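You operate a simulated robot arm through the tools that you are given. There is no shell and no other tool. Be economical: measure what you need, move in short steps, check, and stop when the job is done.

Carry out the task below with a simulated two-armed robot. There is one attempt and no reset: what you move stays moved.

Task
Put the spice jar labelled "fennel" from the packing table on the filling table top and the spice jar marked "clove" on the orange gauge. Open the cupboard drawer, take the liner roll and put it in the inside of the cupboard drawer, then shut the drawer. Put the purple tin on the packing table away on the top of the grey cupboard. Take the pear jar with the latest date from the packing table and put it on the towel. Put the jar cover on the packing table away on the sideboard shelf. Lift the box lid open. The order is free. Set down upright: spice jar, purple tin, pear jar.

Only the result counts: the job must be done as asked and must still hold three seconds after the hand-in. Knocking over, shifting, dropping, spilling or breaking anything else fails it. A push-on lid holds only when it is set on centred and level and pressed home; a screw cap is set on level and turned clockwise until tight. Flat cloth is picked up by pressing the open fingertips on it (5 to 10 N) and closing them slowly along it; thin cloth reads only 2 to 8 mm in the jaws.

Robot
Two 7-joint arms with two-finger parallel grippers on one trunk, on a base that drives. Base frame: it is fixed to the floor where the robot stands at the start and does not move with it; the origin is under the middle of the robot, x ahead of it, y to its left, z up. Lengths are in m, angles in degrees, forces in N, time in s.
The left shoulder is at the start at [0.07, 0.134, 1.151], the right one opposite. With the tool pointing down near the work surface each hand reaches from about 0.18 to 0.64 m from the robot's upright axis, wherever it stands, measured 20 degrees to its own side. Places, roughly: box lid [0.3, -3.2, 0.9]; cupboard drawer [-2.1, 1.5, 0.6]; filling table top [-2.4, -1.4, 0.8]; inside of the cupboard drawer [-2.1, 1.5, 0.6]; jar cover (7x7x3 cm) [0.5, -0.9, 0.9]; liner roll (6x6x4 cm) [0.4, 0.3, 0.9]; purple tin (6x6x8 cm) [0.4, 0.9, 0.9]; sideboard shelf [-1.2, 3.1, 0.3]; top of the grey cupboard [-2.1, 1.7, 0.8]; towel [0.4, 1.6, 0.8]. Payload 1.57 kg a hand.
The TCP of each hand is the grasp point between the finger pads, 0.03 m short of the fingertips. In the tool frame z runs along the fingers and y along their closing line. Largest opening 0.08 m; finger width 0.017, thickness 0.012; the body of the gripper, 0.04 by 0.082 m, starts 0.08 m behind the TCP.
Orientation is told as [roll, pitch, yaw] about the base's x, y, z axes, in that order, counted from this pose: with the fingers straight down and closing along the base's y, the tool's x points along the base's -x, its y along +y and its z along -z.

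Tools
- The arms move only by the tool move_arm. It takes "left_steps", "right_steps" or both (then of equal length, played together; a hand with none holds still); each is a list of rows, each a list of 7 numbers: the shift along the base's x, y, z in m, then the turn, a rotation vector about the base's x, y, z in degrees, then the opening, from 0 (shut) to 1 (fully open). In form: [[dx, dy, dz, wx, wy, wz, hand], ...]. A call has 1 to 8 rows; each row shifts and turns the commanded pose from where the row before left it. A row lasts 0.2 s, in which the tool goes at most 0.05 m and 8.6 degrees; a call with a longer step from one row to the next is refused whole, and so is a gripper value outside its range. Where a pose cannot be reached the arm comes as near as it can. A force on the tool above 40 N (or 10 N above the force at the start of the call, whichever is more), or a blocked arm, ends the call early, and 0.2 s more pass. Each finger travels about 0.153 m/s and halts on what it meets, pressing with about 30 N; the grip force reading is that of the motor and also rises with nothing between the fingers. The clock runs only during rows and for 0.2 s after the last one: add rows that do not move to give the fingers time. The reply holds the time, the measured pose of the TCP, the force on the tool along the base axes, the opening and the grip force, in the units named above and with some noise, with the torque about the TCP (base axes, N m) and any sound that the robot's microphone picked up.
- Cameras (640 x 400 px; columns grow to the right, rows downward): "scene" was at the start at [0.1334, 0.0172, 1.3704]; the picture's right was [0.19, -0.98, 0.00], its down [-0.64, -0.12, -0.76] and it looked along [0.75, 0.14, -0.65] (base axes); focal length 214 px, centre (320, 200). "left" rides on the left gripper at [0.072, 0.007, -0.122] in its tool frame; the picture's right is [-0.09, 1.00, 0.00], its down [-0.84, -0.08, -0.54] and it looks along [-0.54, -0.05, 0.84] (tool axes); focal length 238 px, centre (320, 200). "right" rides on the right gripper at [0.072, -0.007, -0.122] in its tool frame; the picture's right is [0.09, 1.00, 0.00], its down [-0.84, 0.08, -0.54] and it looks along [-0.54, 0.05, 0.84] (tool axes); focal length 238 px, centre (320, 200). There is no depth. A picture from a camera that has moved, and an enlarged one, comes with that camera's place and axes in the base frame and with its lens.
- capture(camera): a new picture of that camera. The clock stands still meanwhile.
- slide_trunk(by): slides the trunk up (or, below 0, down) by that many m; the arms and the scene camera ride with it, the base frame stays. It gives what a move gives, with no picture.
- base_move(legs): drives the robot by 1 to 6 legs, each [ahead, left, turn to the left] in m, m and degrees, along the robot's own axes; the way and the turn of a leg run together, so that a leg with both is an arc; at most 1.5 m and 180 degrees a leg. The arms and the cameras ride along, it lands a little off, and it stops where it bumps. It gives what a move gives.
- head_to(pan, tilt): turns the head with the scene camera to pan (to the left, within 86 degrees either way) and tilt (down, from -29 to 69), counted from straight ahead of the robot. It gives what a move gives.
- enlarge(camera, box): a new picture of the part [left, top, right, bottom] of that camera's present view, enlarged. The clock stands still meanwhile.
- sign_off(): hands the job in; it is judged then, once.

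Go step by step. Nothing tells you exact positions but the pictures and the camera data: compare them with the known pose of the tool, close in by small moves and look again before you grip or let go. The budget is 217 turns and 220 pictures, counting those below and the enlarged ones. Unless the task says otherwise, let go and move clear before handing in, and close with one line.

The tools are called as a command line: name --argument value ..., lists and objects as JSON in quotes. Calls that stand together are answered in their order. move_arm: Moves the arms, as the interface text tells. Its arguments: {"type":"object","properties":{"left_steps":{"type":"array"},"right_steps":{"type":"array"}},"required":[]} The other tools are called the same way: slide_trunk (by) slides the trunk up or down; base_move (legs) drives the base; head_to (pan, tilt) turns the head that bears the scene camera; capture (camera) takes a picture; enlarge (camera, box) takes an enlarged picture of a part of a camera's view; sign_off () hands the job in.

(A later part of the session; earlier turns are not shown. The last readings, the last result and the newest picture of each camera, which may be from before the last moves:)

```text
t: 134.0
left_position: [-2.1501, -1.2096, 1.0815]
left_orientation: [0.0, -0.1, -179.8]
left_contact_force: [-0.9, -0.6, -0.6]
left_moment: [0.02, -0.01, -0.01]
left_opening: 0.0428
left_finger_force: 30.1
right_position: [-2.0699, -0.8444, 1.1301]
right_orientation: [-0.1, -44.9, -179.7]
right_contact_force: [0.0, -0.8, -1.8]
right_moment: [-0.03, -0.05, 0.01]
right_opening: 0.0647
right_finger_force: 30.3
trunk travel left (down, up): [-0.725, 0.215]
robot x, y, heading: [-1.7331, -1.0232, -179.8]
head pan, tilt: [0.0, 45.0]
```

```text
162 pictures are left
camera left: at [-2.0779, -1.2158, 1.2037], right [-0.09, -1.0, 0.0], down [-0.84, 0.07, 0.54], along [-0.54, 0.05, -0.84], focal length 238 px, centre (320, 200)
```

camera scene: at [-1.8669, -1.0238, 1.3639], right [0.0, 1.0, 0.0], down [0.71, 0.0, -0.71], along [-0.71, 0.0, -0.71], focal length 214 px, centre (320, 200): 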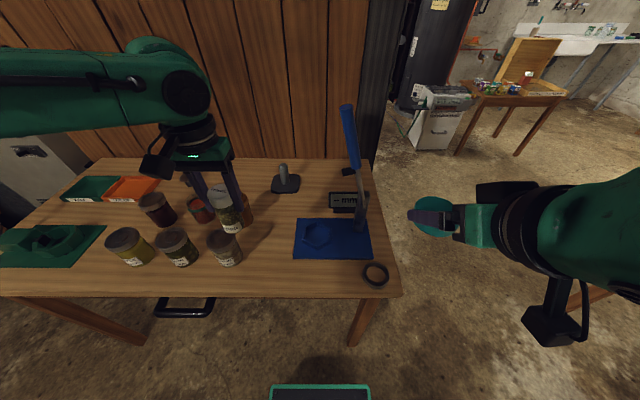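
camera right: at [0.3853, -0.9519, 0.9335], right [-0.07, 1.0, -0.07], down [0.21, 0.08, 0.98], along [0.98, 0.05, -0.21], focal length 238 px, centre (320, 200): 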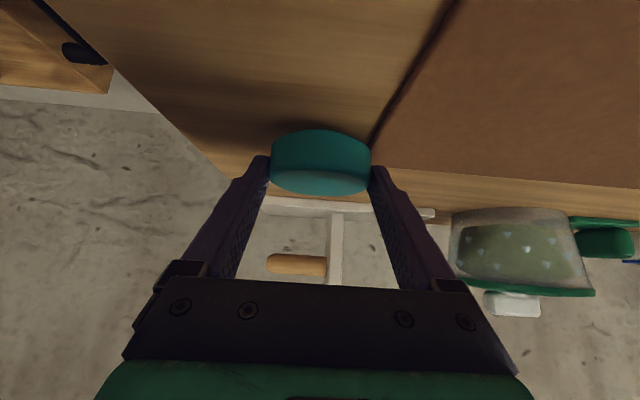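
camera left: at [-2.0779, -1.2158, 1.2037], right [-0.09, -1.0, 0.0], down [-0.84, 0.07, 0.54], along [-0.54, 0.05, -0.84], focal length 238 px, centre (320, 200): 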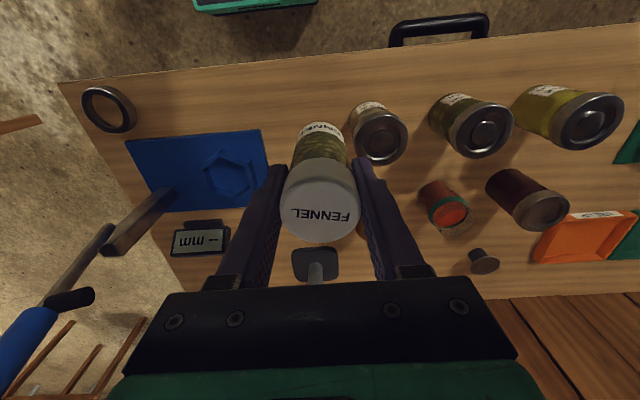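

Gap centre is about (-2.15,-1.175). I shift +3.5 cm in y and lower.

move_arm --left_steps '[[0, 0.035, 0, 0, 0, 0, 0.3], [0, 0, -0.045, 0, 0, 0, 0.3], [0, 0, -0.045, 0, 0, 0, 0.3], [0, 0, -0.045, 0, 0, 0, 0.3], [0, 0, -0.03, 0, 0, 0, 0.3], [0, 0, 0, 0, 0, 0, 0.3]]'

capture --camera "left"

enlarge --camera "scene" --box '[160, 160, 360, 285]'

```text
t: 135.4
left_position: [-2.1493, -1.1745, 0.9168]
left_orientation: [0.0, -0.1, -179.7]
left_contact_force: [-0.3, -0.1, -0.3]
left_moment: [-0.03, -0.01, -0.01]
left_opening: 0.0425
left_finger_force: 29.9
right_position: [-2.0689, -0.8447, 1.1303]
right_orientation: [-0.1, -45.0, -179.6]
right_contact_force: [0.3, -0.2, -0.4]
right_moment: [0.03, -0.02, -0.01]
right_opening: 0.0653
right_finger_force: 30.3
trunk travel left (down, up): [-0.725, 0.215]
robot x, y, heading: [-1.7344, -1.0306, -179.6]
head pan, tilt: [0.0, 45.0]
```

```text
161 pictures are left
camera left: at [-2.0782, -1.1822, 1.0387], right [-0.09, -1.0, 0.0], down [-0.84, 0.07, 0.54], along [-0.54, 0.05, -0.84], focal length 238 px, centre (320, 200)
```

left: 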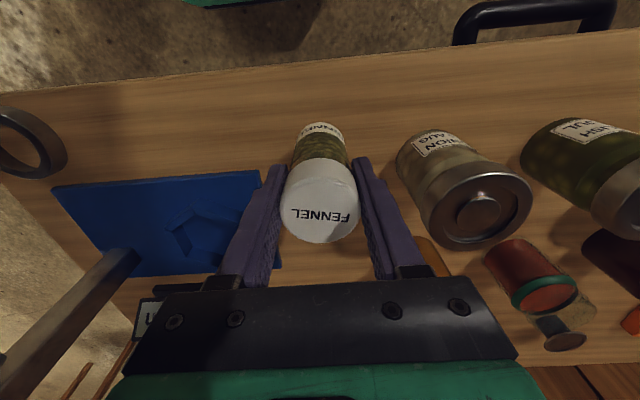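

```text
3.20 times, centred on (260, 222) of scene
camera zoom: at [-1.8655, -1.0238, 1.364], right [0.0, 1.0, 0.0], down [0.71, 0.0, -0.71], along [-0.71, 0.0, -0.71], focal length 686 px, centre (512, 128)
```

zoom: 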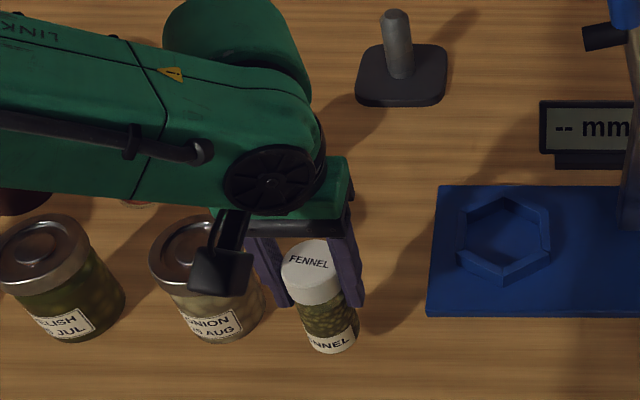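

I shift 12 mm toward the tray side for finger clearance and lower to contact.

move_arm --left_steps '[[0.008, 0.012, 0, 0, 0, 0, 0.3], [0, 0, -0.025, 0, 0, 0, 0.3], [0, 0, -0.012, 0, 0, 0, 0.3], [0, 0, 0, 0, 0, 0, 0.3]]'

```text
t: 136.4
left_position: [-2.1429, -1.1617, 0.8811]
left_orientation: [-0.1, -0.3, -179.8]
left_contact_force: [-2.9, -1.7, 17.8]
left_moment: [-0.18, 0.11, -0.03]
left_opening: 0.0428
left_finger_force: 29.9
right_position: [-2.0681, -0.8435, 1.1305]
right_orientation: [-0.1, -45.0, -179.7]
right_contact_force: [0.5, 0.0, -0.5]
right_moment: [0.01, 0.01, 0.0]
right_opening: 0.0651
right_finger_force: 30.3
trunk travel left (down, up): [-0.725, 0.215]
robot x, y, heading: [-1.7333, -1.0252, -179.4]
head pan, tilt: [0.0, 45.0]
```

move_arm --left_steps '[[0, 0, 0.002, 0, 0, 0, 0.6], [0, 0, 0, 0, 0, 0, 0.75], [0, 0, 0, 0, 0, 0, 0.75], [0, 0, 0.03, 0, 0, 0, 0.75], [0, 0, 0.05, 0, 0, 0, 0.75], [0, 0, 0.05, 0, 0, 0, 0.75], [0, 0, 0.05, 0, 0, 0, 0.75], [0.03, 0, 0.02, 0, 0, 0, 0.75]]'

enlarge --camera "scene" --box '[160, 160, 360, 285]'

```text
t: 138.2
left_position: [-2.1104, -1.1631, 1.0823]
left_orientation: [-0.2, -0.1, -179.8]
left_contact_force: [0.3, 0.6, 0.8]
left_moment: [0.03, 0.02, -0.01]
left_opening: 0.0601
left_finger_force: 0.0
right_position: [-2.0661, -0.845, 1.1311]
right_orientation: [-0.1, -45.1, -179.8]
right_contact_force: [0.1, 0.7, 0.0]
right_moment: [0.03, 0.05, 0.01]
right_opening: 0.0649
right_finger_force: 29.8
trunk travel left (down, up): [-0.725, 0.215]
robot x, y, heading: [-1.7316, -1.0255, -179.7]
head pan, tilt: [0.0, 45.0]
```

```text
3.20 times, centred on (260, 222) of scene
camera zoom: at [-1.8633, -1.0242, 1.3642], right [0.0, 1.0, 0.0], down [0.71, 0.0, -0.71], along [-0.71, 0.0, -0.71], focal length 686 px, centre (512, 128)
```

zoom: 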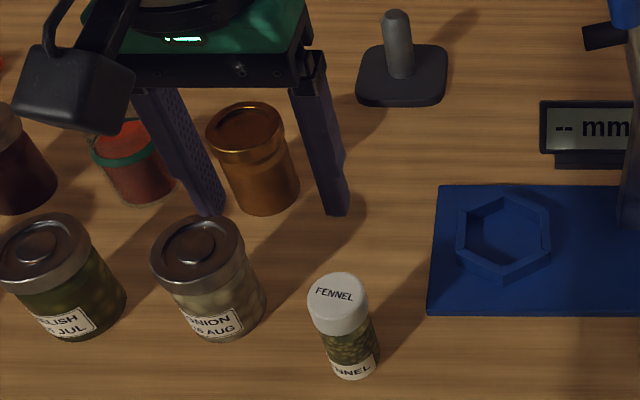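

Fennel stands. Now I carry the cover to the sideboard: back off, then sidestep along the aisle.

base_move --legs '[[-1.28, 0, 0], [0, -1.5, 0], [0, -1.3, 0]]'

head_to --pan -30 --tilt 25

capture --camera "scene"

```text
t: 157.8
left_position: [-0.8973, 1.6399, 1.0803]
left_orientation: [-0.1, -0.2, -178.9]
left_contact_force: [-0.2, 0.4, 0.2]
left_moment: [0.0, -0.01, -0.01]
left_opening: 0.0601
left_finger_force: 0.0
right_position: [-0.8583, 1.9582, 1.1297]
right_orientation: [0.0, -45.0, -178.7]
right_contact_force: [0.5, -1.0, -0.3]
right_moment: [0.0, 0.0, -0.02]
right_opening: 0.0651
right_finger_force: 30.3
trunk travel left (down, up): [-0.725, 0.215]
robot x, y, heading: [-0.5215, 1.7825, -179.0]
head pan, tilt: [0.0, 45.0]
```

```text
t: 158.8
left_position: [-0.898, 1.6408, 1.0807]
left_orientation: [0.0, -0.1, -178.8]
left_contact_force: [-0.2, -0.8, 0.9]
left_moment: [0.05, 0.01, 0.02]
left_opening: 0.0598
left_finger_force: 0.1
right_position: [-0.8587, 1.958, 1.1306]
right_orientation: [-0.1, -45.0, -178.8]
right_contact_force: [-0.7, 0.2, -0.2]
right_moment: [-0.01, 0.01, 0.01]
right_opening: 0.0648
right_finger_force: 29.7
trunk travel left (down, up): [-0.725, 0.215]
robot x, y, heading: [-0.522, 1.7849, -178.8]
head pan, tilt: [-30.0, 25.0]
```

```text
158 pictures are left
camera scene: at [-0.6526, 1.8279, 1.3945], right [0.48, 0.88, 0.0], down [0.37, -0.2, -0.91], along [-0.79, 0.44, -0.42], focal length 214 px, centre (320, 200)
```

scene: 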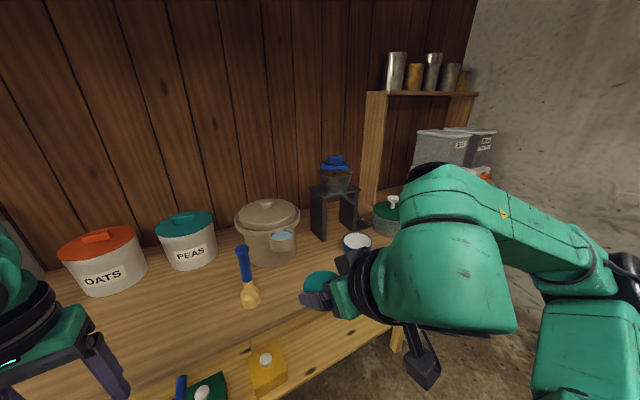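

The long bench ends near y≈2.5; the sideboard proper at y≈3.1 is beyond. I go on another metre and look.

base_move --legs '[[-0.1, 0, -1], [0, -0.9, 0]]'

head_to --pan -10 --tilt 45

capture --camera "scene"

head_to --pan -35 --tilt 30

capture --camera "scene"

```text
t: 164.3
left_position: [-0.8012, 2.5535, 1.0817]
left_orientation: [-0.1, -0.1, 179.9]
left_contact_force: [-0.9, -0.2, 1.3]
left_moment: [0.03, -0.03, 0.02]
left_opening: 0.0598
left_finger_force: 0.0
right_position: [-0.7547, 2.8711, 1.1299]
right_orientation: [-0.2, -44.9, -180.0]
right_contact_force: [0.3, -0.4, -0.3]
right_moment: [0.01, -0.03, 0.02]
right_opening: 0.0651
right_finger_force: 30.1
trunk travel left (down, up): [-0.725, 0.215]
robot x, y, heading: [-0.4224, 2.6899, 180.0]
head pan, tilt: [-30.0, 25.0]
```

```text
t: 165.1
left_position: [-0.8016, 2.5548, 1.0813]
left_orientation: [0.0, -0.1, 179.9]
left_contact_force: [0.2, 0.4, 0.7]
left_moment: [0.01, 0.01, -0.01]
left_opening: 0.0599
left_finger_force: 0.1
right_position: [-0.7566, 2.8715, 1.1298]
right_orientation: [-0.2, -45.1, -180.0]
right_contact_force: [0.1, -0.7, 0.0]
right_moment: [0.01, -0.06, -0.01]
right_opening: 0.0651
right_finger_force: 29.6
trunk travel left (down, up): [-0.725, 0.215]
robot x, y, heading: [-0.4222, 2.6884, 180.0]
head pan, tilt: [-10.0, 45.0]
```

```text
157 pictures are left
camera scene: at [-0.5529, 2.7049, 1.364], right [0.17, 0.98, 0.0], down [0.7, -0.12, -0.71], along [-0.7, 0.12, -0.71], focal length 214 px, centre (320, 200)
```

scene: 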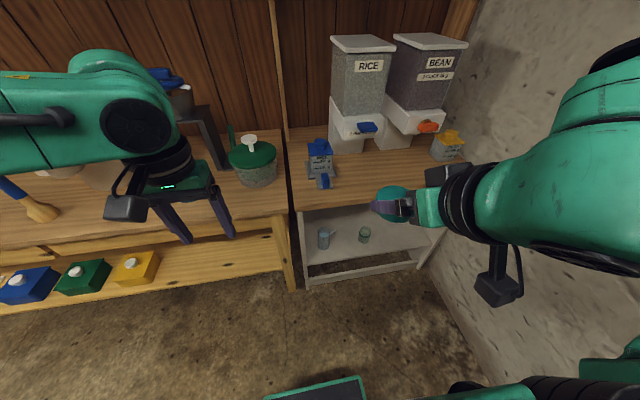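

```text
t: 166.0
left_position: [-0.8011, 2.5539, 1.0819]
left_orientation: [0.1, -0.1, 180.0]
left_contact_force: [-0.9, -0.6, 0.0]
left_moment: [0.01, 0.0, -0.02]
left_opening: 0.0601
left_finger_force: 0.0
right_position: [-0.7564, 2.8705, 1.13]
right_orientation: [-0.1, -44.9, -180.0]
right_contact_force: [0.0, 0.7, 0.3]
right_moment: [-0.01, -0.04, 0.02]
right_opening: 0.0649
right_finger_force: 30.1
trunk travel left (down, up): [-0.725, 0.215]
robot x, y, heading: [-0.4228, 2.6852, 180.2]
head pan, tilt: [-35.0, 30.0]
```

```text
156 pictures are left
camera scene: at [-0.547, 2.7423, 1.3865], right [0.57, 0.82, 0.0], down [0.41, -0.29, -0.87], along [-0.71, 0.5, -0.5], focal length 214 px, centre (320, 200)
```

scene: 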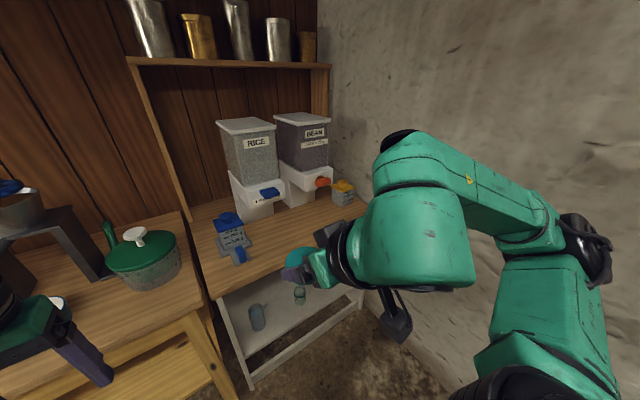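

The white sideboard's lower shelf (z≈0.3) carries a blue mug and a green glass. I tuck the left hand back, extend the right a little, and lower the trunk.

move_arm --left_steps '[[0.04, -0.02, 0, 0, 0, 0, 0.75], [0.04, -0.02, 0, 0, 0, 0, 0.75], [0.03, -0.02, 0, 0, 0, 0, 0.75], [0, 0, 0, 0, 0, 0, 0.75]]' --right_steps '[[-0.035, 0, -0.01, 0, 0, 0, 0.6], [-0.035, 0, -0.01, 0, 0, 0, 0.6], [-0.03, 0, -0.01, 0, 0, 0, 0.6], [0, 0, 0, 0, 0, 0, 0.6]]'

slide_trunk --by -0.5

head_to --pan -20 --tilt 30

capture --camera "scene"

capture --camera "right"

```text
t: 167.0
left_position: [-0.6944, 2.4947, 1.0834]
left_orientation: [-0.1, -0.1, 179.9]
left_contact_force: [-0.7, 0.2, 0.1]
left_moment: [0.03, 0.01, -0.02]
left_opening: 0.06
left_finger_force: 0.0
right_position: [-0.8584, 2.8724, 1.0993]
right_orientation: [-0.1, -45.0, 180.0]
right_contact_force: [-0.1, -0.1, -0.5]
right_moment: [0.0, 0.01, -0.01]
right_opening: 0.0648
right_finger_force: 29.9
trunk travel left (down, up): [-0.725, 0.215]
robot x, y, heading: [-0.4238, 2.6894, 179.9]
head pan, tilt: [-35.0, 30.0]
```

```text
refused: -0.5 is not a number from -0.4 to 0.4
```

```text
t: 167.8
left_position: [-0.695, 2.4946, 1.0846]
left_orientation: [-0.1, 0.0, 179.9]
left_contact_force: [-0.3, 0.1, 0.1]
left_moment: [-0.01, 0.0, -0.02]
left_opening: 0.0601
left_finger_force: 0.2
right_position: [-0.8568, 2.8713, 1.1016]
right_orientation: [-0.2, -44.9, -179.9]
right_contact_force: [0.6, 0.2, 0.1]
right_moment: [0.01, 0.02, -0.01]
right_opening: 0.0647
right_finger_force: 29.6
trunk travel left (down, up): [-0.725, 0.215]
robot x, y, heading: [-0.4235, 2.6921, 179.9]
head pan, tilt: [-20.0, 30.0]
```

```text
155 pictures are left
camera scene: at [-0.5581, 2.7208, 1.3866], right [0.34, 0.94, 0.0], down [0.47, -0.17, -0.87], along [-0.81, 0.3, -0.5], focal length 214 px, centre (320, 200)
```

scene: 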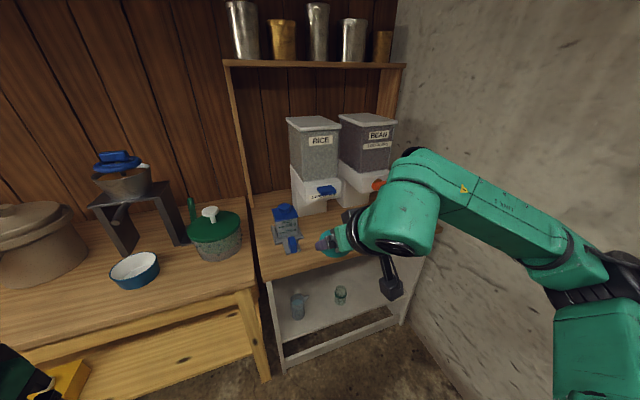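

```text
154 pictures are left
camera right: at [-0.7199, 2.8768, 1.1361], right [0.06, -1.0, -0.07], down [-0.21, -0.08, 0.97], along [-0.98, -0.05, -0.21], focal length 238 px, centre (320, 200)
```

right: 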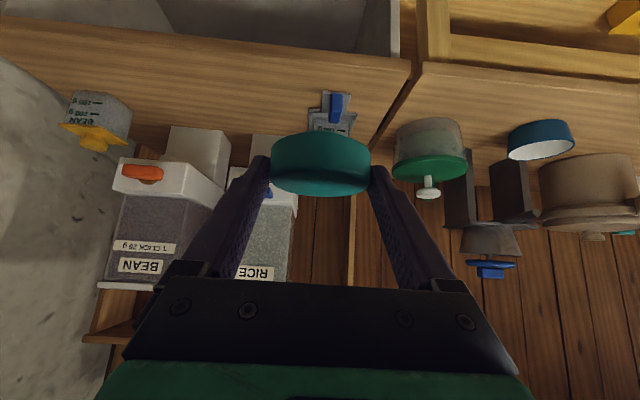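

slide_trunk --by -0.4

head_to --pan -20 --tilt 35

capture --camera "scene"

capture --camera "right"

```text
t: 171.6
left_position: [-0.6954, 2.4936, 0.6847]
left_orientation: [-0.1, -0.2, 179.9]
left_contact_force: [0.5, 1.1, 0.2]
left_moment: [0.03, 0.01, 0.01]
left_opening: 0.06
left_finger_force: 0.1
right_position: [-0.856, 2.8705, 0.6996]
right_orientation: [-0.2, -45.0, -179.9]
right_contact_force: [-0.1, 0.5, -0.3]
right_moment: [0.0, 0.0, -0.02]
right_opening: 0.065
right_finger_force: 30.0
trunk travel left (down, up): [-0.325, 0.615]
robot x, y, heading: [-0.4235, 2.6888, 180.0]
head pan, tilt: [-20.0, 30.0]
```

```text
t: 172.2
left_position: [-0.6947, 2.494, 0.685]
left_orientation: [-0.2, -0.2, 180.0]
left_contact_force: [-0.8, 0.2, 0.1]
left_moment: [-0.03, -0.01, 0.01]
left_opening: 0.0602
left_finger_force: 0.0
right_position: [-0.8564, 2.8711, 0.7002]
right_orientation: [-0.1, -45.0, -180.0]
right_contact_force: [0.2, 0.9, -0.6]
right_moment: [-0.01, 0.0, -0.01]
right_opening: 0.065
right_finger_force: 29.7
trunk travel left (down, up): [-0.325, 0.615]
robot x, y, heading: [-0.4224, 2.6895, 180.0]
head pan, tilt: [-20.0, 35.0]
```

```text
153 pictures are left
camera scene: at [-0.5555, 2.7207, 0.9788], right [0.34, 0.94, 0.0], down [0.54, -0.2, -0.82], along [-0.77, 0.28, -0.57], focal length 214 px, centre (320, 200)
```

scene: 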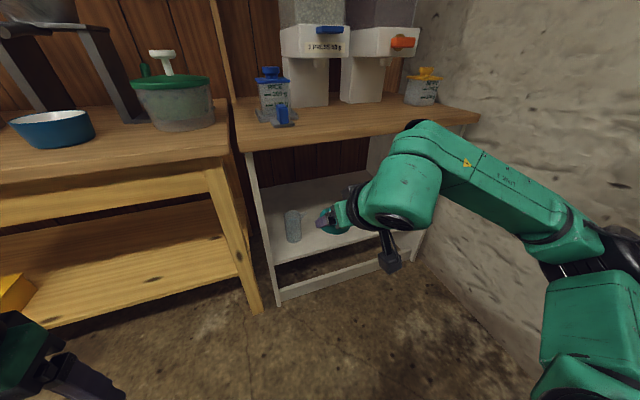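

```text
152 pictures are left
camera right: at [-0.7196, 2.8774, 0.736], right [0.06, -1.0, -0.07], down [-0.21, -0.08, 0.97], along [-0.98, -0.05, -0.21], focal length 238 px, centre (320, 200)
```

right: 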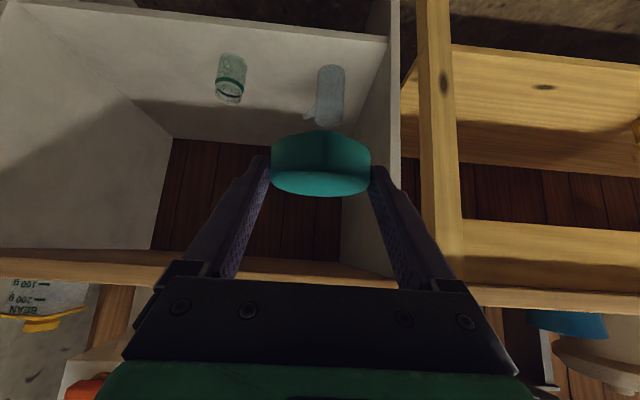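

Shelf front edge is x≈-1.12, z≈0.3; mug at y≈2.85, glass at y≈3.085, both further in. I'll set the cover at (-1.165, 2.967) in front between them. Lower the trunk more and align the base.

slide_trunk --by -0.25

base_move --legs '[[0, -0.095, 0], [0.2, 0, 0]]'

capture --camera "scene"

capture --camera "right"

```text
t: 174.8
left_position: [-0.6946, 2.4947, 0.4333]
left_orientation: [-0.1, 0.0, 180.0]
left_contact_force: [-0.5, 0.3, -0.7]
left_moment: [0.02, 0.02, 0.01]
left_opening: 0.06
left_finger_force: 0.1
right_position: [-0.8558, 2.8713, 0.4502]
right_orientation: [0.0, -44.9, -180.1]
right_contact_force: [0.6, -0.4, -0.3]
right_moment: [-0.01, 0.02, -0.01]
right_opening: 0.0652
right_finger_force: 29.9
trunk travel left (down, up): [-0.075, 0.865]
robot x, y, heading: [-0.4244, 2.6917, 179.9]
head pan, tilt: [-20.0, 35.0]
```

```text
t: 177.2
left_position: [-0.8967, 2.5915, 0.4338]
left_orientation: [0.0, -0.2, 180.0]
left_contact_force: [-0.1, 0.7, 0.1]
left_moment: [0.0, 0.01, 0.0]
left_opening: 0.0599
left_finger_force: 0.0
right_position: [-1.0594, 2.9683, 0.4506]
right_orientation: [-0.1, -45.0, 180.0]
right_contact_force: [0.1, 0.3, 0.4]
right_moment: [-0.02, 0.0, -0.01]
right_opening: 0.0648
right_finger_force: 30.0
trunk travel left (down, up): [-0.075, 0.865]
robot x, y, heading: [-0.6261, 2.7855, 180.1]
head pan, tilt: [-20.0, 35.0]
```

```text
151 pictures are left
camera scene: at [-0.7579, 2.8176, 0.7288], right [0.34, 0.94, 0.0], down [0.54, -0.2, -0.82], along [-0.77, 0.28, -0.57], focal length 214 px, centre (320, 200)
```

scene: 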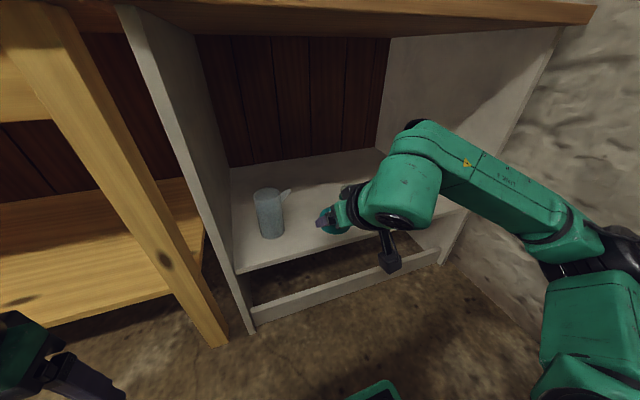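

```text
150 pictures are left
camera right: at [-0.9219, 2.9745, 0.486], right [0.06, -1.0, -0.07], down [-0.21, -0.08, 0.97], along [-0.98, -0.05, -0.21], focal length 238 px, centre (320, 200)
```

right: 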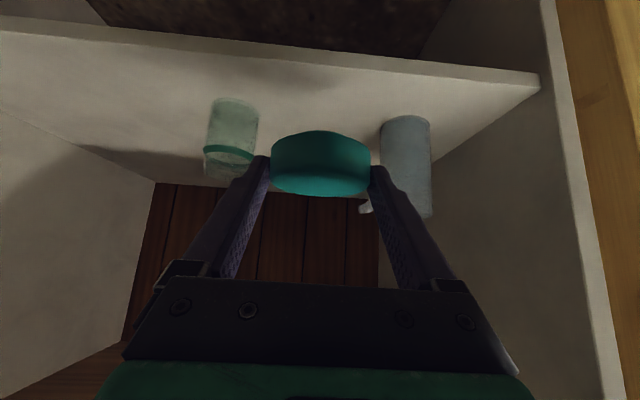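

Move forward 10 cm and lower toward the shelf.

move_arm --right_steps '[[-0.03, 0, 0, 0, 0, 0, 0.6], [-0.035, 0, 0, 0, 0, 0, 0.6], [-0.035, 0, -0.01, 0, 0, 0, 0.6], [0, 0, -0.04, 0, 0, 0, 0.6], [0, 0, -0.03, 0, 0, 0, 0.6], [0, 0, -0.015, 0, 0, 0, 0.6], [0, 0, 0, 0, 0, 0, 0.6]]'

capture --camera "right"

capture --camera "scene"

```text
t: 178.8
left_position: [-0.8973, 2.5924, 0.4345]
left_orientation: [-0.1, -0.2, 179.9]
left_contact_force: [0.0, 0.4, 0.8]
left_moment: [0.0, -0.01, 0.0]
left_opening: 0.0603
left_finger_force: 0.0
right_position: [-1.1588, 2.967, 0.3546]
right_orientation: [-0.1, -45.1, 180.0]
right_contact_force: [-0.1, 0.0, 0.5]
right_moment: [0.0, -0.04, 0.01]
right_opening: 0.0649
right_finger_force: 30.2
trunk travel left (down, up): [-0.075, 0.865]
robot x, y, heading: [-0.6262, 2.785, 180.0]
head pan, tilt: [-20.0, 35.0]
```

```text
149 pictures are left
camera right: at [-1.022, 2.9741, 0.39], right [0.06, -1.0, -0.07], down [-0.21, -0.08, 0.97], along [-0.98, -0.05, -0.21], focal length 238 px, centre (320, 200)
```

right: 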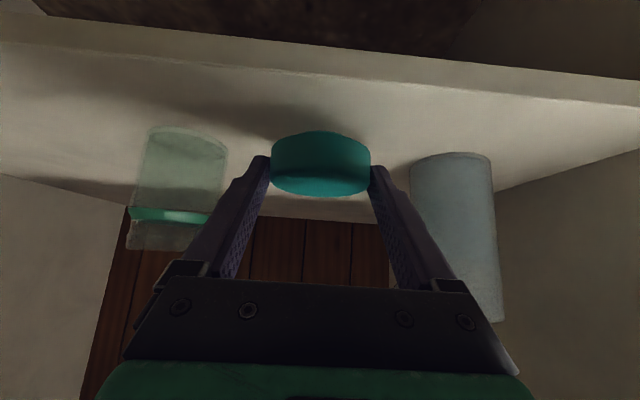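

```text
148 pictures are left
camera scene: at [-0.758, 2.8176, 0.7288], right [0.34, 0.94, 0.0], down [0.54, -0.2, -0.82], along [-0.77, 0.28, -0.57], focal length 214 px, centre (320, 200)
```

scene: 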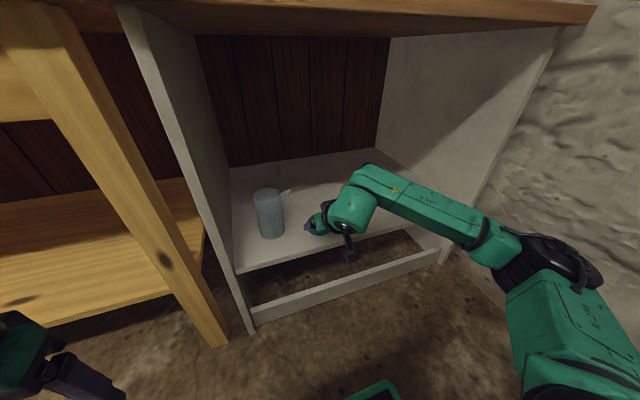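

move_arm --right_steps '[[-0.005, 0, -0.008, 0, 0, 0, 0.6], [0, 0, -0.006, 0, 0, 0, 0.6], [0, 0, -0.004, 0, 0, 0, 0.6], [0, 0, 0, 0, 0, 0, 0.6]]'

```text
t: 179.8
left_position: [-0.8973, 2.591, 0.4338]
left_orientation: [-0.1, -0.3, 179.9]
left_contact_force: [0.2, 0.3, 0.3]
left_moment: [0.0, -0.01, -0.01]
left_opening: 0.0599
left_finger_force: 0.1
right_position: [-1.1645, 2.9676, 0.3376]
right_orientation: [-0.2, -45.0, 180.0]
right_contact_force: [-0.1, -0.2, 0.4]
right_moment: [-0.08, 0.04, 0.0]
right_opening: 0.0652
right_finger_force: 30.2
trunk travel left (down, up): [-0.075, 0.865]
robot x, y, heading: [-0.6224, 2.7873, 180.1]
head pan, tilt: [-20.0, 35.0]
```

move_arm --right_steps '[[0, 0, -0.004, 0, 0, 0, 0.6], [0, 0, -0.004, 0, 0, 0, 0.6], [0, 0, 0, 0, 0, 0, 0.6]]'

capture --camera "right"

```text
t: 180.6
left_position: [-0.8961, 2.591, 0.435]
left_orientation: [-0.1, -0.3, 179.9]
left_contact_force: [0.4, 0.5, 0.7]
left_moment: [0.04, 0.01, -0.02]
left_opening: 0.0603
left_finger_force: 0.1
right_position: [-1.1658, 2.9674, 0.3319]
right_orientation: [-0.2, -45.5, -180.0]
right_contact_force: [-4.4, -1.7, 20.8]
right_moment: [-0.15, 0.49, 0.03]
right_opening: 0.0653
right_finger_force: 30.2
trunk travel left (down, up): [-0.075, 0.865]
robot x, y, heading: [-0.6271, 2.7839, 179.7]
head pan, tilt: [-20.0, 35.0]
```

```text
147 pictures are left
camera right: at [-1.0271, 2.9743, 0.3668], right [0.06, -1.0, -0.07], down [-0.2, -0.08, 0.98], along [-0.98, -0.05, -0.21], focal length 238 px, centre (320, 200)
```

right: 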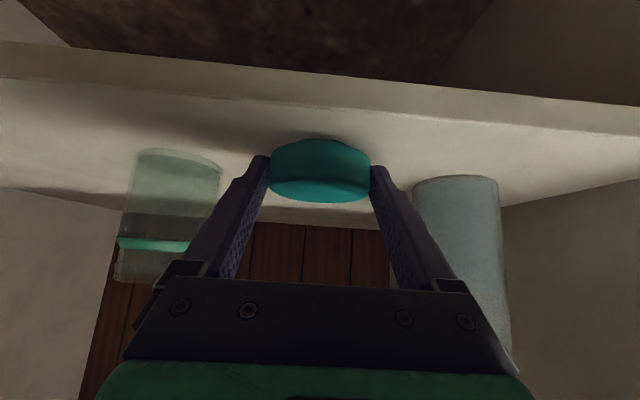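

Resting on the shelf. Release and retract back and up.

move_arm --right_steps '[[0, 0, 0.002, 0, 0, 0, 0.9], [0, 0, 0, 0, 0, 0, 0.95], [0, 0, 0, 0, 0, 0, 0.95], [0.02, 0, 0.02, 0, 0, 0, 0.95], [0.03, 0, 0.03, 0, 0, 0, 0.95], [0.035, 0, 0.03, 0, 0, 0, 0.95], [0.035, 0, 0.01, 0, 0, 0, 0.95]]'

capture --camera "right"

capture --camera "scene"

```text
t: 182.2
left_position: [-0.8965, 2.5918, 0.434]
left_orientation: [-0.1, -0.2, 179.9]
left_contact_force: [-0.1, -0.5, 0.7]
left_moment: [-0.02, 0.0, 0.0]
left_opening: 0.06
left_finger_force: 0.1
right_position: [-1.0441, 2.9699, 0.4221]
right_orientation: [-0.1, -45.0, 180.0]
right_contact_force: [-0.2, -0.3, 0.4]
right_moment: [0.0, 0.02, 0.02]
right_opening: 0.0761
right_finger_force: 0.0
trunk travel left (down, up): [-0.075, 0.865]
robot x, y, heading: [-0.6239, 2.7857, 180.0]
head pan, tilt: [-20.0, 35.0]
```

```text
146 pictures are left
camera right: at [-0.9073, 2.9755, 0.4581], right [0.06, -1.0, -0.07], down [-0.21, -0.08, 0.97], along [-0.98, -0.05, -0.21], focal length 238 px, centre (320, 200)
```

right: 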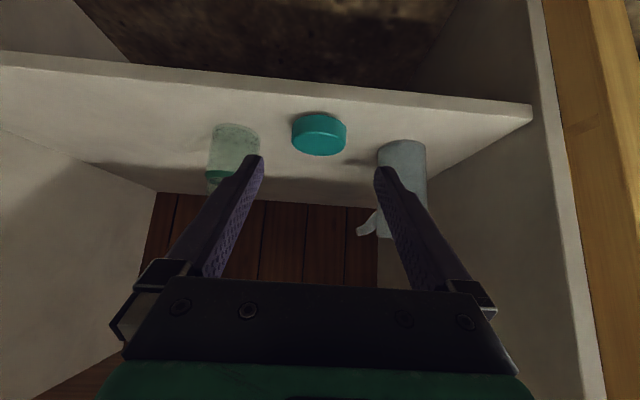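

```text
145 pictures are left
camera scene: at [-0.7579, 2.8176, 0.7288], right [0.34, 0.94, 0.0], down [0.54, -0.2, -0.82], along [-0.77, 0.28, -0.57], focal length 214 px, centre (320, 200)
```

scene: 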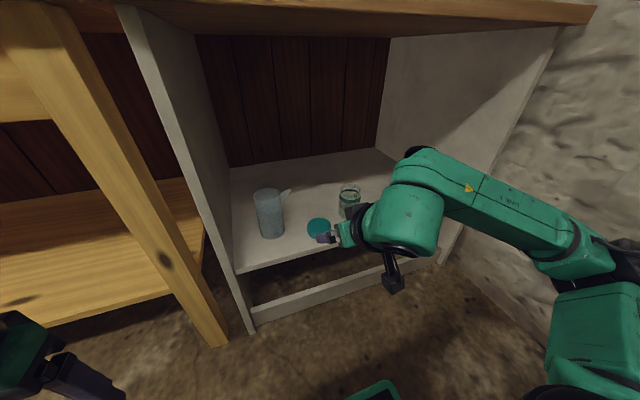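

Cover is on the shelf. I back away, raise the trunk, straighten the right hand, then return to the packing table.

base_move --legs '[[-0.2, 0, 0]]'

slide_trunk --by 0.4

slide_trunk --by 0.25

move_arm --right_steps '[[0, 0, 0, 0, -7.5, 0, 1], [0, 0, 0, 0, -7.5, 0, 1], [0, 0, 0, 0, 0, 0, 1]]'

```text
t: 183.8
left_position: [-0.6987, 2.5914, 0.4337]
left_orientation: [-0.1, -0.2, 179.8]
left_contact_force: [0.4, -0.3, -0.7]
left_moment: [0.02, -0.03, -0.01]
left_opening: 0.0601
left_finger_force: 0.1
right_position: [-0.8473, 2.9692, 0.4212]
right_orientation: [0.0, -45.0, 180.0]
right_contact_force: [-0.5, 0.0, -0.1]
right_moment: [-0.01, 0.04, -0.01]
right_opening: 0.0759
right_finger_force: 0.2
trunk travel left (down, up): [-0.075, 0.865]
robot x, y, heading: [-0.4268, 2.785, 180.0]
head pan, tilt: [-20.0, 35.0]
```

```text
t: 187.6
left_position: [-0.6997, 2.5907, 0.8335]
left_orientation: [-0.1, -0.2, 179.9]
left_contact_force: [-0.2, -0.2, -0.5]
left_moment: [0.01, 0.01, -0.02]
left_opening: 0.06
left_finger_force: 0.0
right_position: [-0.8481, 2.9689, 0.8225]
right_orientation: [-0.1, -45.0, 180.0]
right_contact_force: [0.7, 1.1, -0.2]
right_moment: [-0.02, 0.0, -0.02]
right_opening: 0.076
right_finger_force: 0.0
trunk travel left (down, up): [-0.475, 0.465]
robot x, y, heading: [-0.4297, 2.7825, 180.2]
head pan, tilt: [-20.0, 35.0]
```

```text
t: 190.2
left_position: [-0.6994, 2.5918, 1.0838]
left_orientation: [-0.1, -0.2, 179.9]
left_contact_force: [-0.7, -0.1, 0.8]
left_moment: [0.0, -0.01, 0.0]
left_opening: 0.0601
left_finger_force: 0.0
right_position: [-0.8483, 2.9688, 1.0716]
right_orientation: [-0.1, -45.0, 180.0]
right_contact_force: [-0.6, -0.3, -0.5]
right_moment: [0.0, 0.01, 0.02]
right_opening: 0.0758
right_finger_force: 0.1
trunk travel left (down, up): [-0.725, 0.215]
robot x, y, heading: [-0.427, 2.7902, 180.0]
head pan, tilt: [-20.0, 35.0]
```

```text
t: 191.0
left_position: [-0.699, 2.5919, 1.0839]
left_orientation: [0.0, -0.2, 179.9]
left_contact_force: [0.5, 0.2, 0.3]
left_moment: [-0.01, 0.01, 0.0]
left_opening: 0.0603
left_finger_force: 0.0
right_position: [-0.847, 2.9694, 1.0727]
right_orientation: [0.0, -29.9, -180.1]
right_contact_force: [-0.4, -0.7, -0.6]
right_moment: [0.03, -0.01, -0.02]
right_opening: 0.0801
right_finger_force: 0.0
trunk travel left (down, up): [-0.725, 0.215]
robot x, y, heading: [-0.4298, 2.786, 179.8]
head pan, tilt: [-20.0, 35.0]
```

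move_arm --right_steps '[[0, 0, 0.01, 0, -7.5, 0, 1], [0, 0, 0.01, 0, -7.5, 0, 1], [0, 0, 0.01, 0, -7.5, 0, 1], [0, 0, 0, 0, -7.5, 0, 1], [0, 0, 0, 0, 0, 0, 1]]' --left_steps '[[0, 0, 0, 0, 0, 0, 1], [0, 0, 0, 0, 0, 0, 1], [0, 0, 0, 0, 0, 0, 1], [0, 0, 0, 0, 0, 0, 1], [0, 0, 0, 0, 0, 0, 1]]'

base_move --legs '[[0, 1.3, 0], [0, 1.2, 0], [0, 0, 180]]'

head_to --pan 30 --tilt 35

capture --camera "scene"

```text
t: 192.2
left_position: [-0.6998, 2.5915, 1.0843]
left_orientation: [-0.2, -0.2, 179.9]
left_contact_force: [-0.1, -0.4, -0.9]
left_moment: [0.0, -0.02, 0.03]
left_opening: 0.0798
left_finger_force: 0.0
right_position: [-0.8476, 2.9699, 1.1018]
right_orientation: [-0.1, 0.1, -180.0]
right_contact_force: [1.2, -0.6, 0.7]
right_moment: [0.0, 0.0, 0.01]
right_opening: 0.0798
right_finger_force: 0.0
trunk travel left (down, up): [-0.725, 0.215]
robot x, y, heading: [-0.4272, 2.7866, 179.8]
head pan, tilt: [-20.0, 35.0]
```

```text
t: 211.9
left_position: [-0.1564, 0.4925, 1.0837]
left_orientation: [-0.1, -0.2, 3.3]
left_contact_force: [-0.4, 0.2, -0.7]
left_moment: [-0.01, 0.01, 0.0]
left_opening: 0.0799
left_finger_force: 0.0
right_position: [0.0156, 0.1238, 1.102]
right_orientation: [-0.1, 0.0, 3.5]
right_contact_force: [0.1, 0.4, -1.0]
right_moment: [-0.01, 0.0, 0.03]
right_opening: 0.0798
right_finger_force: 0.0
trunk travel left (down, up): [-0.725, 0.215]
robot x, y, heading: [-0.41, 0.281, 3.5]
head pan, tilt: [-20.0, 35.0]
```

```text
t: 213.1
left_position: [-0.1559, 0.4912, 1.084]
left_orientation: [-0.1, -0.3, 3.4]
left_contact_force: [-0.2, 0.5, -0.3]
left_moment: [0.02, 0.0, 0.0]
left_opening: 0.0799
left_finger_force: 0.0
right_position: [0.0165, 0.1248, 1.1013]
right_orientation: [-0.2, 0.0, 3.5]
right_contact_force: [0.2, -0.3, -0.3]
right_moment: [0.0, 0.05, 0.0]
right_opening: 0.0798
right_finger_force: 0.1
trunk travel left (down, up): [-0.725, 0.215]
robot x, y, heading: [-0.4161, 0.2826, 3.4]
head pan, tilt: [30.0, 35.0]
```

```text
144 pictures are left
camera scene: at [-0.2907, 0.3336, 1.3788], right [0.55, -0.83, 0.0], down [-0.48, -0.32, -0.82], along [0.68, 0.45, -0.57], focal length 214 px, centre (320, 200)
```

scene: 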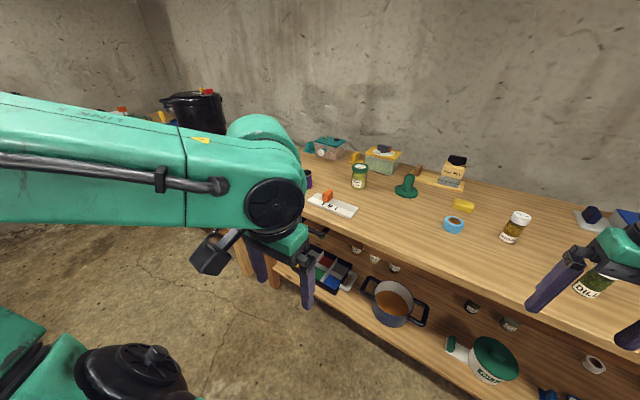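

Drive up so the right hand is over the liner roll.

base_move --legs '[[0, 0.14, -3.4], [0.38, 0, 0]]'

capture --camera "right"

capture --camera "left"

```text
t: 216.4
left_position: [0.2257, 0.6181, 1.0836]
left_orientation: [-0.2, -0.2, 0.1]
left_contact_force: [-0.8, -0.3, 0.6]
left_moment: [0.01, 0.0, 0.0]
left_opening: 0.08
left_finger_force: 0.1
right_position: [0.3749, 0.2404, 1.1033]
right_orientation: [-0.1, 0.0, 0.2]
right_contact_force: [-1.1, 0.3, 0.3]
right_moment: [0.02, 0.0, -0.01]
right_opening: 0.08
right_finger_force: 0.1
trunk travel left (down, up): [-0.725, 0.215]
robot x, y, heading: [-0.0442, 0.4246, 0.0]
head pan, tilt: [30.0, 35.0]
```

```text
143 pictures are left
camera right: at [0.3025, 0.234, 1.2247], right [-0.09, 1.0, 0.0], down [0.84, 0.08, 0.54], along [0.54, 0.05, -0.84], focal length 238 px, centre (320, 200)
```

right: 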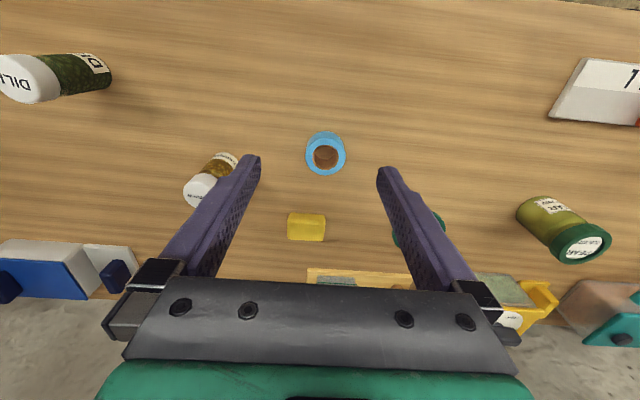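

```text
142 pictures are left
camera left: at [0.1533, 0.6241, 1.2066], right [0.09, 1.0, 0.0], down [0.83, -0.08, 0.55], along [0.54, -0.05, -0.84], focal length 238 px, centre (320, 200)
```

left: 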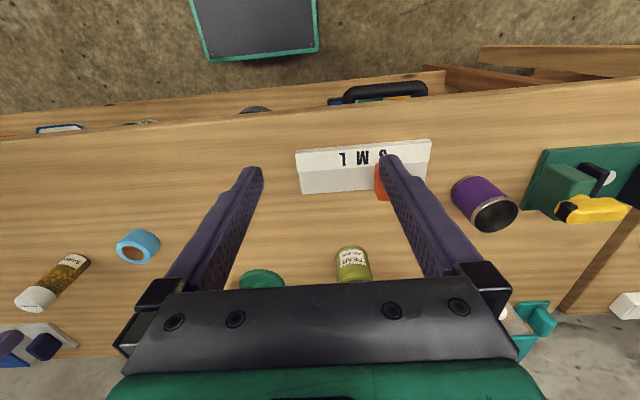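

Roll at (0.433,0.255). Move above and check.

move_arm --right_steps '[[0.029, 0.007, -0.03, 0, 0, 0, 1], [0.029, 0.007, -0.03, 0, 0, 0, 1], [0, 0, -0.04, 0, 0, 0, 1], [0, 0, 0, 0, 0, 0, 1]]'

capture --camera "right"

```text
t: 217.4
left_position: [0.2264, 0.6189, 1.0838]
left_orientation: [-0.2, -0.1, 0.1]
left_contact_force: [-0.2, 0.0, 0.3]
left_moment: [-0.02, -0.01, 0.01]
left_opening: 0.0799
left_finger_force: 0.1
right_position: [0.4314, 0.2566, 1.0017]
right_orientation: [0.1, 0.0, 0.2]
right_contact_force: [0.3, 0.3, 0.4]
right_moment: [0.0, 0.03, 0.03]
right_opening: 0.0801
right_finger_force: 0.1
trunk travel left (down, up): [-0.725, 0.215]
robot x, y, heading: [-0.0453, 0.4255, 0.1]
head pan, tilt: [30.0, 35.0]
```

```text
141 pictures are left
camera right: at [0.3606, 0.2504, 1.1242], right [-0.1, 1.0, 0.0], down [0.84, 0.08, 0.54], along [0.54, 0.05, -0.84], focal length 238 px, centre (320, 200)
```

right: 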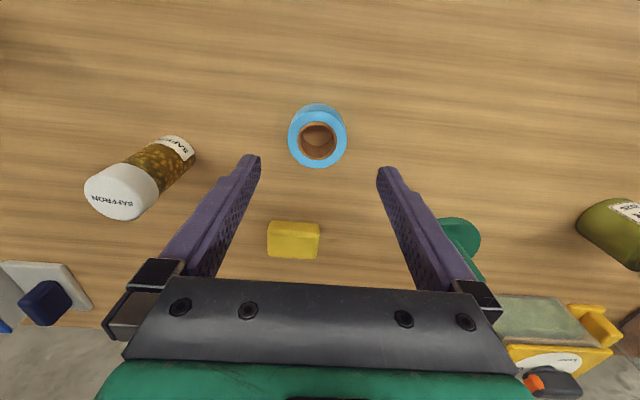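

Aligned; grip and lift the roll.

move_arm --right_steps '[[0, 0, -0.04, 0, 0, 0, 1], [0, 0, -0.04, 0, 0, 0, 1], [0, 0, -0.023, 0, 0, 0, 1], [0, 0, 0, 0, 0, 0, 0.8], [0, 0, 0, 0, 0, 0, 0.6], [0, 0, 0, 0, 0, 0, 0.5], [0, 0, 0, 0, 0, 0, 0.5]]'

move_arm --right_steps '[[0, 0, 0.03, 0, 0, 0, 0.5], [0, 0, 0.04, 0, 0, 0, 0.5], [0, 0, 0.04, 0, 0, 0, 0.5], [0, 0, 0.04, 0, 0, 0, 0.5], [0, 0, 0.04, 0, 0, 0, 0.5]]'

capture --camera "right"

```text
t: 219.0
left_position: [0.227, 0.6178, 1.084]
left_orientation: [-0.1, -0.2, 0.0]
left_contact_force: [-0.7, 0.3, 0.5]
left_moment: [-0.02, 0.01, -0.02]
left_opening: 0.0802
left_finger_force: 0.1
right_position: [0.4342, 0.2551, 0.9008]
right_orientation: [-0.1, 0.0, 0.2]
right_contact_force: [1.1, 0.2, -0.3]
right_moment: [0.0, 0.03, -0.05]
right_opening: 0.0587
right_finger_force: 30.0
trunk travel left (down, up): [-0.725, 0.215]
robot x, y, heading: [-0.0443, 0.4231, -0.1]
head pan, tilt: [30.0, 35.0]
```

```text
t: 220.2
left_position: [0.2253, 0.6177, 1.0846]
left_orientation: [-0.2, -0.1, 0.1]
left_contact_force: [0.5, 0.5, -0.3]
left_moment: [0.0, 0.0, -0.01]
left_opening: 0.0799
left_finger_force: 0.1
right_position: [0.4322, 0.2554, 1.0917]
right_orientation: [-0.1, 0.0, 0.2]
right_contact_force: [-0.2, 0.7, -0.2]
right_moment: [0.04, 0.02, 0.01]
right_opening: 0.0587
right_finger_force: 30.0
trunk travel left (down, up): [-0.725, 0.215]
robot x, y, heading: [-0.0427, 0.4258, -0.1]
head pan, tilt: [30.0, 35.0]
```

```text
140 pictures are left
camera right: at [0.3595, 0.2487, 1.2133], right [-0.1, 1.0, 0.0], down [0.84, 0.08, 0.54], along [0.54, 0.05, -0.84], focal length 238 px, centre (320, 200)
```

right: 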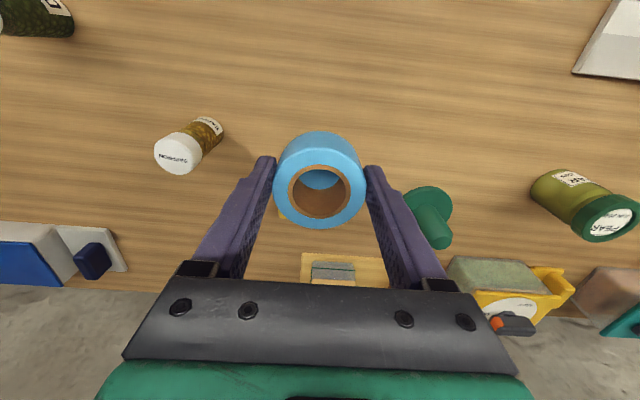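

Roll held. Shift left to the purple tin.

base_move --legs '[[0, 0.25, 0]]'

capture --camera "left"

```text
t: 222.0
left_position: [0.2261, 0.8669, 1.085]
left_orientation: [0.0, -0.3, 0.0]
left_contact_force: [0.0, 0.0, 0.1]
left_moment: [0.02, -0.01, -0.02]
left_opening: 0.08
left_finger_force: 0.0
right_position: [0.4315, 0.5024, 1.0901]
right_orientation: [0.0, 0.0, 0.1]
right_contact_force: [-0.4, 0.6, -1.0]
right_moment: [0.02, 0.01, 0.04]
right_opening: 0.0586
right_finger_force: 29.9
trunk travel left (down, up): [-0.725, 0.215]
robot x, y, heading: [-0.0446, 0.6732, 0.1]
head pan, tilt: [30.0, 35.0]
```

```text
139 pictures are left
camera left: at [0.154, 0.8724, 1.2066], right [0.09, 1.0, 0.0], down [0.84, -0.08, 0.54], along [0.54, -0.05, -0.84], focal length 238 px, centre (320, 200)
```

left: 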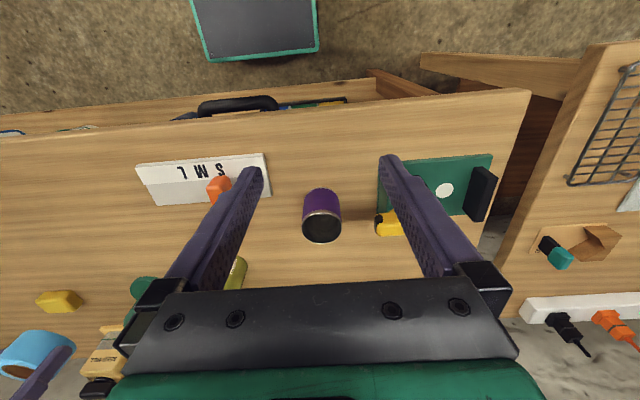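

Tin at about (0.371,0.855). Move above it.

move_arm --left_steps '[[0.036, -0.003, 0, 0, 0, 0, 1], [0.036, -0.003, 0, 0, 0, 0, 1], [0.036, -0.003, 0, 0, 0, 0, 1], [0.037, -0.003, -0.02, 0, 0, 0, 1], [0, 0, -0.02, 0, 0, 0, 1], [0, 0, 0, 0, 0, 0, 1]]'

capture --camera "left"

```text
t: 223.4
left_position: [0.3702, 0.8542, 1.0444]
left_orientation: [-0.1, -0.2, 0.1]
left_contact_force: [0.1, -0.2, 0.3]
left_moment: [0.01, 0.0, -0.03]
left_opening: 0.0799
left_finger_force: 0.1
right_position: [0.4301, 0.5041, 1.0902]
right_orientation: [-0.1, -0.1, 0.1]
right_contact_force: [0.1, 0.7, -0.6]
right_moment: [-0.01, -0.03, -0.04]
right_opening: 0.0587
right_finger_force: 30.3
trunk travel left (down, up): [-0.725, 0.215]
robot x, y, heading: [-0.0458, 0.6685, 0.2]
head pan, tilt: [30.0, 35.0]
```

```text
138 pictures are left
camera left: at [0.2983, 0.861, 1.1665], right [0.09, 1.0, 0.0], down [0.83, -0.08, 0.54], along [0.54, -0.05, -0.84], focal length 238 px, centre (320, 200)
```

left: 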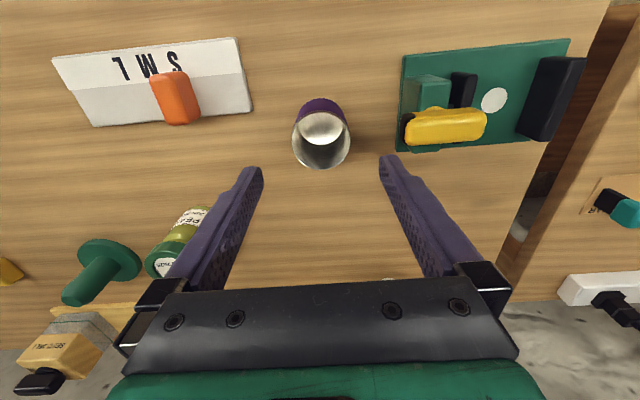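

Correct +5 mm in x, descend, grip, lift.

move_arm --left_steps '[[0.005, 0.002, -0.04, 0, 0, 0, 1], [0, 0, -0.04, 0, 0, 0, 1], [0, 0, -0.035, 0, 0, 0, 1], [0, 0, -0.017, 0, 0, 0, 1], [0, 0, 0, 0, 0, 0, 0.8], [0, 0, 0, 0, 0, 0, 0.6], [0, 0, 0, 0, 0, 0, 0.5], [0, 0, 0, 0, 0, 0, 0.5]]'

capture --camera "left"

```text
t: 225.2
left_position: [0.3737, 0.8577, 0.9135]
left_orientation: [-0.1, -0.2, 0.0]
left_contact_force: [-0.8, -1.1, 0.5]
left_moment: [0.0, -0.02, 0.02]
left_opening: 0.058
left_finger_force: 30.1
right_position: [0.4313, 0.505, 1.0895]
right_orientation: [-0.1, 0.0, 0.1]
right_contact_force: [-0.4, 0.0, -0.8]
right_moment: [-0.01, 0.0, -0.01]
right_opening: 0.0588
right_finger_force: 30.0
trunk travel left (down, up): [-0.725, 0.215]
robot x, y, heading: [-0.0436, 0.6728, 0.0]
head pan, tilt: [30.0, 35.0]
```

```text
137 pictures are left
camera left: at [0.3029, 0.8637, 1.0355], right [0.09, 1.0, 0.0], down [0.84, -0.08, 0.54], along [0.54, -0.05, -0.84], focal length 238 px, centre (320, 200)
```

left: 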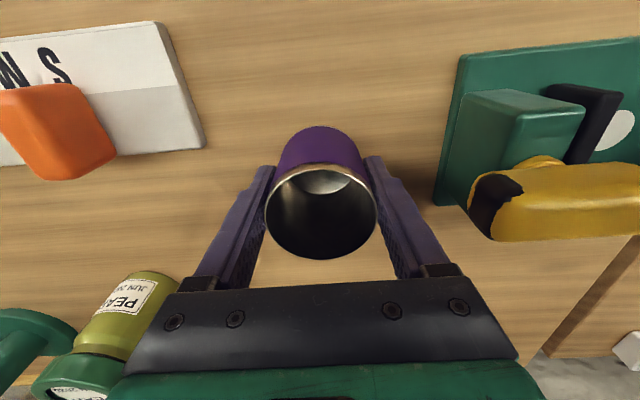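

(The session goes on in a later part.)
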